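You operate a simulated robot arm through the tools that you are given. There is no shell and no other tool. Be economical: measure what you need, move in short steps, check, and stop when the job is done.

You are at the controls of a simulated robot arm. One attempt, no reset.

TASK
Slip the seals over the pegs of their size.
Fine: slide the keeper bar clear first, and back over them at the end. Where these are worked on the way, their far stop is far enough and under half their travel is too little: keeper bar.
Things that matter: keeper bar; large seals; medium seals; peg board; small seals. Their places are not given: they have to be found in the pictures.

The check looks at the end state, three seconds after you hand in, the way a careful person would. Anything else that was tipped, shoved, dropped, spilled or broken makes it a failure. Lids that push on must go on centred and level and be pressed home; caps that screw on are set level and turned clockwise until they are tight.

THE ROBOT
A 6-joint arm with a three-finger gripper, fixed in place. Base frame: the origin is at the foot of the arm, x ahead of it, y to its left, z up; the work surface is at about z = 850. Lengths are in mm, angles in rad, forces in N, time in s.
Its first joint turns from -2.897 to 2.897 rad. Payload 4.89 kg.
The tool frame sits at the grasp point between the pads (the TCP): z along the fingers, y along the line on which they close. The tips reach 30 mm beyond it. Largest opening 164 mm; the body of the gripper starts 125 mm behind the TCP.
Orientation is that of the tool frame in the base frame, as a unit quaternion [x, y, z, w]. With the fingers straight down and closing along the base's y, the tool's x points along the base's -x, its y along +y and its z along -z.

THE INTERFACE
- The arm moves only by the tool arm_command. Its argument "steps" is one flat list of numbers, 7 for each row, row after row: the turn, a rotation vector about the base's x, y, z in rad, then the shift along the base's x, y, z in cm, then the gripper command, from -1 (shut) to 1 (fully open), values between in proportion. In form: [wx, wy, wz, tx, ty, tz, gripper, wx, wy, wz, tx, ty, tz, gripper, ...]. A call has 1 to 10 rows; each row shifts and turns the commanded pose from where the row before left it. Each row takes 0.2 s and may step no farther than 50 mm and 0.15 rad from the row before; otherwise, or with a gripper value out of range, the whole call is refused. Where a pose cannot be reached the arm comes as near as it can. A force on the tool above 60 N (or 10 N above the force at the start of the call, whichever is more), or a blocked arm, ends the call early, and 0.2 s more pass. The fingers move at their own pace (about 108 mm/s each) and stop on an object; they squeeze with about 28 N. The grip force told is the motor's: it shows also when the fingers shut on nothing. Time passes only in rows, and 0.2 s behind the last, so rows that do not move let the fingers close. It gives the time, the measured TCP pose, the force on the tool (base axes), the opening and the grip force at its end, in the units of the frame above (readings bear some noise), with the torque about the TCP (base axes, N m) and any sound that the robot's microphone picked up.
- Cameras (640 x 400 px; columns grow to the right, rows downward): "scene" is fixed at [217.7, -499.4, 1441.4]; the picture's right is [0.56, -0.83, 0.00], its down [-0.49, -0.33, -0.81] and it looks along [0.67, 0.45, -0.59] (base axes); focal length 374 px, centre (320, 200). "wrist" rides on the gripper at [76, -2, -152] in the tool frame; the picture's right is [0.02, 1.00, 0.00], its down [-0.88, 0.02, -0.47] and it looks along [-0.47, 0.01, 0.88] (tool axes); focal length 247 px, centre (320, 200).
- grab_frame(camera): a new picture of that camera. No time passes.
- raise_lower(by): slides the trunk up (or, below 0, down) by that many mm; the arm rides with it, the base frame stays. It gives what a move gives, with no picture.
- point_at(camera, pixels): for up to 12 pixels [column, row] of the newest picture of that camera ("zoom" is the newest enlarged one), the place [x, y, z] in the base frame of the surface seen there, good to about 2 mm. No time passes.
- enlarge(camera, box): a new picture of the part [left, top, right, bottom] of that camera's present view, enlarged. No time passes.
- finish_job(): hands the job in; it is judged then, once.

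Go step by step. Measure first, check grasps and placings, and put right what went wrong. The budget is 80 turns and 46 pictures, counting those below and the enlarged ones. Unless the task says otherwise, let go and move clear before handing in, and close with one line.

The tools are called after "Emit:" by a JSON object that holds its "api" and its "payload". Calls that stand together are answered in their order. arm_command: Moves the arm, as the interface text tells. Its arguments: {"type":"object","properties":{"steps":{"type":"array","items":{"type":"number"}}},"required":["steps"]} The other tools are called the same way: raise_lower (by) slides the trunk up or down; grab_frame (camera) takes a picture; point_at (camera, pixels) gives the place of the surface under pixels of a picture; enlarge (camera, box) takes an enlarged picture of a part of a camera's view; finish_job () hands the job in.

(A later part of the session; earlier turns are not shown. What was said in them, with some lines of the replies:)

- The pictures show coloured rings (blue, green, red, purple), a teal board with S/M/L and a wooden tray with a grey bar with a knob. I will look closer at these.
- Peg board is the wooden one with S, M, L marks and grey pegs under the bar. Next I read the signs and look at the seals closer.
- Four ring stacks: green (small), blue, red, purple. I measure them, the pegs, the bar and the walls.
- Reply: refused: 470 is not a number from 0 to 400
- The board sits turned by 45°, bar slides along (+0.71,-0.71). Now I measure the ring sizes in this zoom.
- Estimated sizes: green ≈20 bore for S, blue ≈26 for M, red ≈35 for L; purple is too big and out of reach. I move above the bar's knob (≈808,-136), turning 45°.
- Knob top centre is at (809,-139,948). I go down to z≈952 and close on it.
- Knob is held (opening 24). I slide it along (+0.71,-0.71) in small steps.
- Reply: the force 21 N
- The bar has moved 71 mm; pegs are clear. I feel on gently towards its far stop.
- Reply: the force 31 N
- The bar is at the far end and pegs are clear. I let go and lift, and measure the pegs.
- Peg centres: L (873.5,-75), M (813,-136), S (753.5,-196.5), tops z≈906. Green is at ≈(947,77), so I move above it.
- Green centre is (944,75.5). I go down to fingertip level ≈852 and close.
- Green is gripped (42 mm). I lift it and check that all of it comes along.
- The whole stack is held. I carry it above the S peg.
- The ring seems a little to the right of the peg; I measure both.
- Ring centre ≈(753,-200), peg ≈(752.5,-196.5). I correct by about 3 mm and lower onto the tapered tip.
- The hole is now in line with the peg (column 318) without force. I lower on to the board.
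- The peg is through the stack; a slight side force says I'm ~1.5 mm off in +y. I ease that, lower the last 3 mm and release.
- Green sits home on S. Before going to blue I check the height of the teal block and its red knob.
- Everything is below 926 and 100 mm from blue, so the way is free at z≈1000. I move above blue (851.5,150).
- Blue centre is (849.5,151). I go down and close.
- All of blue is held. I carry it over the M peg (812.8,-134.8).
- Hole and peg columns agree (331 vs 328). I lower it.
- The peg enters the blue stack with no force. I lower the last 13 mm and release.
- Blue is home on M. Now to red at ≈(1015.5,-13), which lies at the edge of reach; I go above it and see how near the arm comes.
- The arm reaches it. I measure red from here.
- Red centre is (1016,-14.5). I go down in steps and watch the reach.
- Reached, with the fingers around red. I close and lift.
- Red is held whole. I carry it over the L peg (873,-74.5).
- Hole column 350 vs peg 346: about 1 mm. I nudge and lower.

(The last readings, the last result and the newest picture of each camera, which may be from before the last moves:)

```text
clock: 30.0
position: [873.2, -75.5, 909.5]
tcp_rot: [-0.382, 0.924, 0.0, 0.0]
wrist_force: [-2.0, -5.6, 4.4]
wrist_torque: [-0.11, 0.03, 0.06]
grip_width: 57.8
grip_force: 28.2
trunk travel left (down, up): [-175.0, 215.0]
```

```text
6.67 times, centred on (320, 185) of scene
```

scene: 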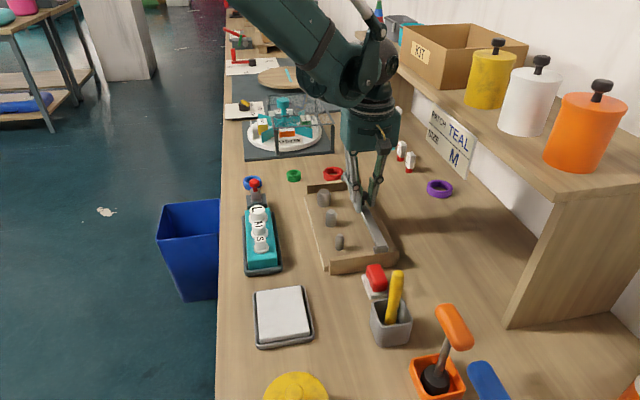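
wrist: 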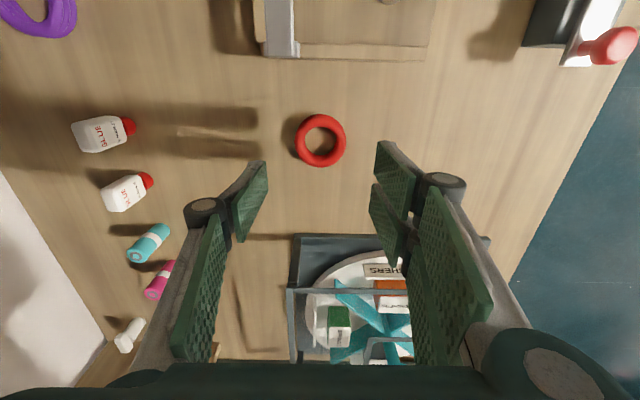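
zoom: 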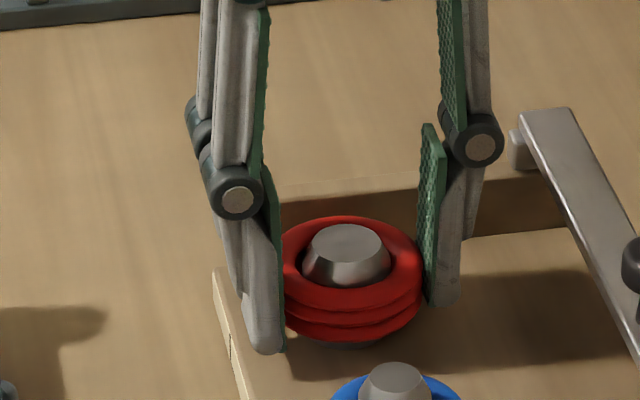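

The peg is in; slight side contact, so I ease 1 mm in -y, lower 8 mm and release.

Emit:
{"api": "arm_command", "payload": {"steps": [0, 0, 0, -0.05, -0.12, 0, -1, 0, 0, 0, 0, 0, -0.5, -1, 0, 0, 0, 0, 0, -0.32, -1, 0, 0, 0, 0, 0, 0, -0.25, 0, 0, 0, 0, 0, 0, 0, 0, 0, 0, 0, 0, 4, 0, 0, 0, 0, 0, 0, 4, 0]}}

Emit:
{"api": "grab_frame", "payload": {"camera": "wrist"}}

Emit:
{"api": "enlarge", "payload": {"camera": "scene", "box": [280, 160, 400, 265]}}

```text
clock: 31.6
position: [872.1, -75.4, 981.3]
tcp_rot: [-0.383, 0.924, 0.0, 0.001]
wrist_force: [1.1, 0.3, -1.6]
wrist_torque: [0.06, 0.22, 0.01]
grip_width: 82.0
grip_force: 0.1
trunk travel left (down, up): [-175.0, 215.0]
```

```text
8 pictures are left
```

wrist: 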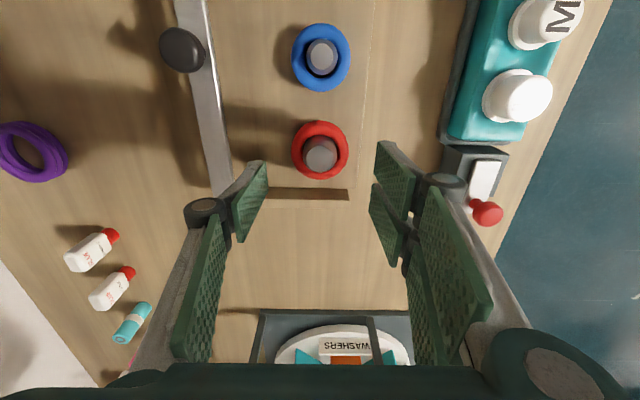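

```text
3.81 times, centred on (340, 212) of scene
```

zoom: 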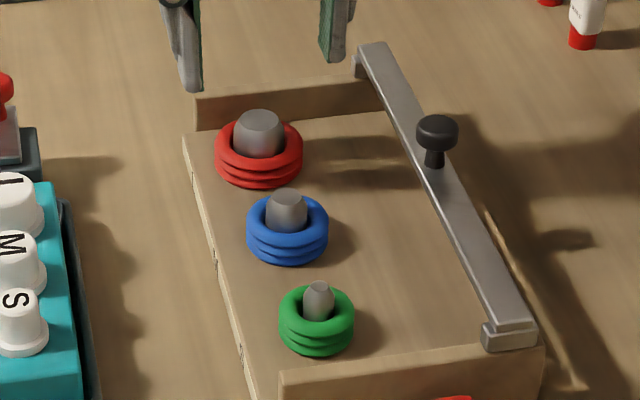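

All three are seated on their pegs. Now back to the knob (874,-205.5) to grip it.

Emit:
{"api": "arm_command", "payload": {"steps": [0, 0, 0, 0.07, 0, 1.8, -0.2, 0, 0, 0, 0.08, -4.35, 0, -0.2, 0, 0, 0, 0.08, -4.35, 0, -0.2, 0, 0, 0, 0, -4.35, 0, -0.2, 0, 0, 0, 0, 0, 0, -0.2]}}

Emit:
{"api": "grab_frame", "payload": {"camera": "wrist"}}

Emit:
{"api": "point_at", "payload": {"camera": "wrist", "pixels": [[318, 150], [308, 150], [328, 150], [318, 140], [318, 160]]}}

```text
clock: 32.8
position: [876.0, -205.6, 1000.0]
tcp_rot: [-0.383, 0.924, -0.001, 0.0]
wrist_force: [-0.2, -0.1, -0.4]
wrist_torque: [0.03, -0.01, 0.0]
grip_width: 65.6
grip_force: 0.1
trunk travel left (down, up): [-175.0, 215.0]
```

```text
6 pictures are left
```

wrist: 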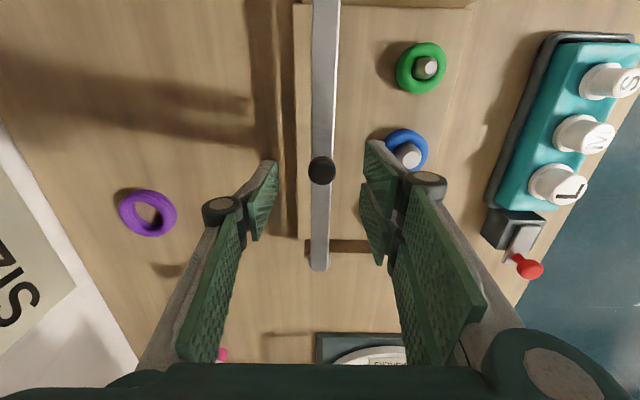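

```text
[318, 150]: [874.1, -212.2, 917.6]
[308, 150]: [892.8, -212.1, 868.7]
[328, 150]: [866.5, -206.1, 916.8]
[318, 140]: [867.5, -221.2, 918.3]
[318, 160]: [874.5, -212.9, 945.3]
```

Emit:
{"api": "point_at", "payload": {"camera": "wrist", "pixels": [[321, 168], [310, 168], [332, 168], [321, 161], [321, 177]]}}

```text
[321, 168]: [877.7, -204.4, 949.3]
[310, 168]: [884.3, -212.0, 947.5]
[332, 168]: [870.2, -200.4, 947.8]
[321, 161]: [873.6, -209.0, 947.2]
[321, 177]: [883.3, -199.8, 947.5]
```

Knob centre (877.5,-205). I go down on it, grip, and slide back most of the way.

Emit:
{"api": "arm_command", "payload": {"steps": [0, 0, 0, 0.2, 0, -3, -0.2, 0, 0, 0, 0, 0, -1.9, -0.2, 0, 0, 0, 0, 0, 0, -1, 0, 0, 0, 0, 0, 0, -1, 0, 0, 0, -0.7, 0.7, 0, -1, 0, 0, 0, -0.7, 0.7, 0, -1, 0, 0, 0, -0.7, 0.7, 0, -1, 0, 0, 0, -0.7, 0.7, 0, -1]}}

```text
clock: 34.6
position: [848.9, -177.8, 951.4]
tcp_rot: [-0.382, 0.924, 0.0, 0.0]
wrist_force: [1.6, 2.3, 7.8]
wrist_torque: [0.06, -0.02, 0.01]
grip_width: 24.4
grip_force: 44.6
trunk travel left (down, up): [-175.0, 215.0]
```

Emit:
{"api": "arm_command", "payload": {"steps": [0, 0, 0, -0.7, 0.7, 0, -1, 0, 0, 0, -0.7, 0.7, 0, -1, 0, 0, 0, -0.7, 0.7, 0, -1, 0, 0, 0, -0.7, 0.7, 0, -1, 0, 0, 0, -0.5, 0.5, 0, -1, 0, 0, 0, -0.4, 0.4, 0, -1]}}

Emit:
{"api": "enlarge", "payload": {"camera": "scene", "box": [280, 160, 400, 265]}}

```text
clock: 36.0
position: [812.0, -139.7, 952.0]
tcp_rot: [-0.383, 0.924, -0.001, 0.0]
wrist_force: [-0.2, 0.5, 29.0]
wrist_torque: [-0.05, 0.07, -0.04]
grip_width: 24.6
grip_force: 44.6
trunk travel left (down, up): [-175.0, 215.0]
```

```text
3.81 times, centred on (340, 212) of scene
```

zoom: 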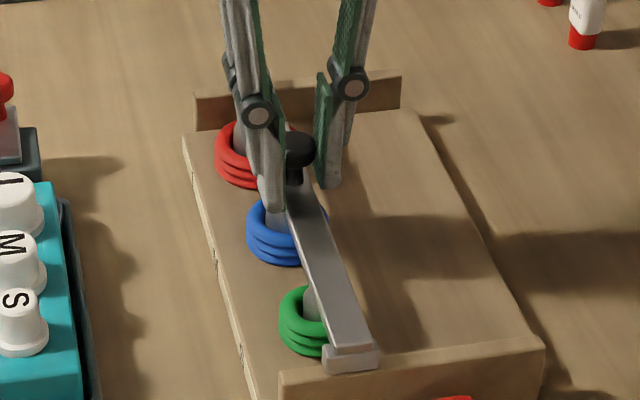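

The bar is back within about a mm of its start; I feel gently for the last bit, then release and lift.

Emit:
{"api": "arm_command", "payload": {"steps": [0, 0, 0, -0.1, 0.1, 0, -1, 0, 0, 0, -0.1, 0.1, 0, -1, 0, 0, 0, 0, 0, 0, -1]}}

```text
clock: 36.8
position: [809.7, -138.1, 951.4]
tcp_rot: [-0.383, 0.924, 0.0, 0.0]
wrist_force: [-2.0, -1.5, 23.9]
wrist_torque: [-0.02, -0.02, 0.03]
grip_width: 24.0
grip_force: 45.3
trunk travel left (down, up): [-175.0, 215.0]
```

Emit:
{"api": "arm_command", "payload": {"steps": [0, 0, 0, 0, 0, 0, -0.5, 0, 0, 0, 0, 0, 0, -0.3, 0, 0, 0, 0, 0, 4, -0.3, 0, 0, 0, 0, 0, 5, -0.3, 0, 0, 0, -4, 0, 2, -0.3, 0, 0, 0, -4, 0, 2, -0.3, 0, 0, 0, -4, 0, 2, -0.3]}}

Emit:
{"api": "enlarge", "payload": {"camera": "scene", "box": [280, 160, 400, 265]}}

Emit:
{"api": "point_at", "payload": {"camera": "zoom", "pixels": [[298, 150], [232, 100], [350, 345], [330, 280]]}}

```text
clock: 38.4
position: [688.2, -137.9, 1099.0]
tcp_rot: [-0.383, 0.924, 0.0, 0.0]
wrist_force: [1.9, 0.2, -0.5]
wrist_torque: [0.05, 0.27, 0.03]
grip_width: 57.3
grip_force: 0.1
trunk travel left (down, up): [-175.0, 215.0]
```

```text
3.81 times, centred on (340, 212) of scene
```

zoom: 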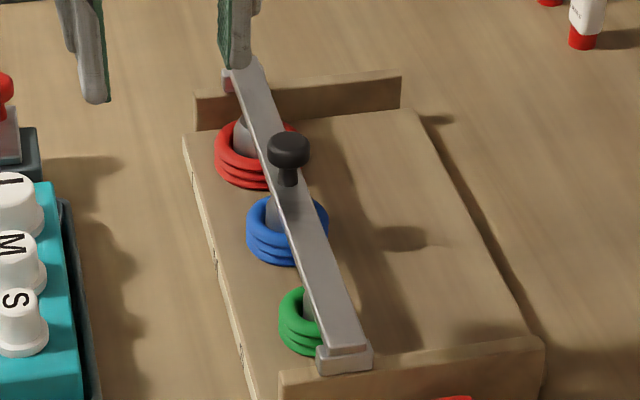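

```text
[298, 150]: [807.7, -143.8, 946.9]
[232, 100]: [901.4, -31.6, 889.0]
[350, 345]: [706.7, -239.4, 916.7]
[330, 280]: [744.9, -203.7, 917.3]
```

The bar is back at its starting place (knob at pixel 331,199, as at the start). The three seal stacks are seated, and nothing else has moved, so I hand in.

Emit:
{"api": "finish_job", "payload": {}}

```text
The job is handed in.
```

I slipped the green seals onto peg S, the blue onto M and the red onto L. The keeper bar was slid clear first and is now back over them, and I handed the job in. I left the purple ring where it was: it is too big for any of the pegs.
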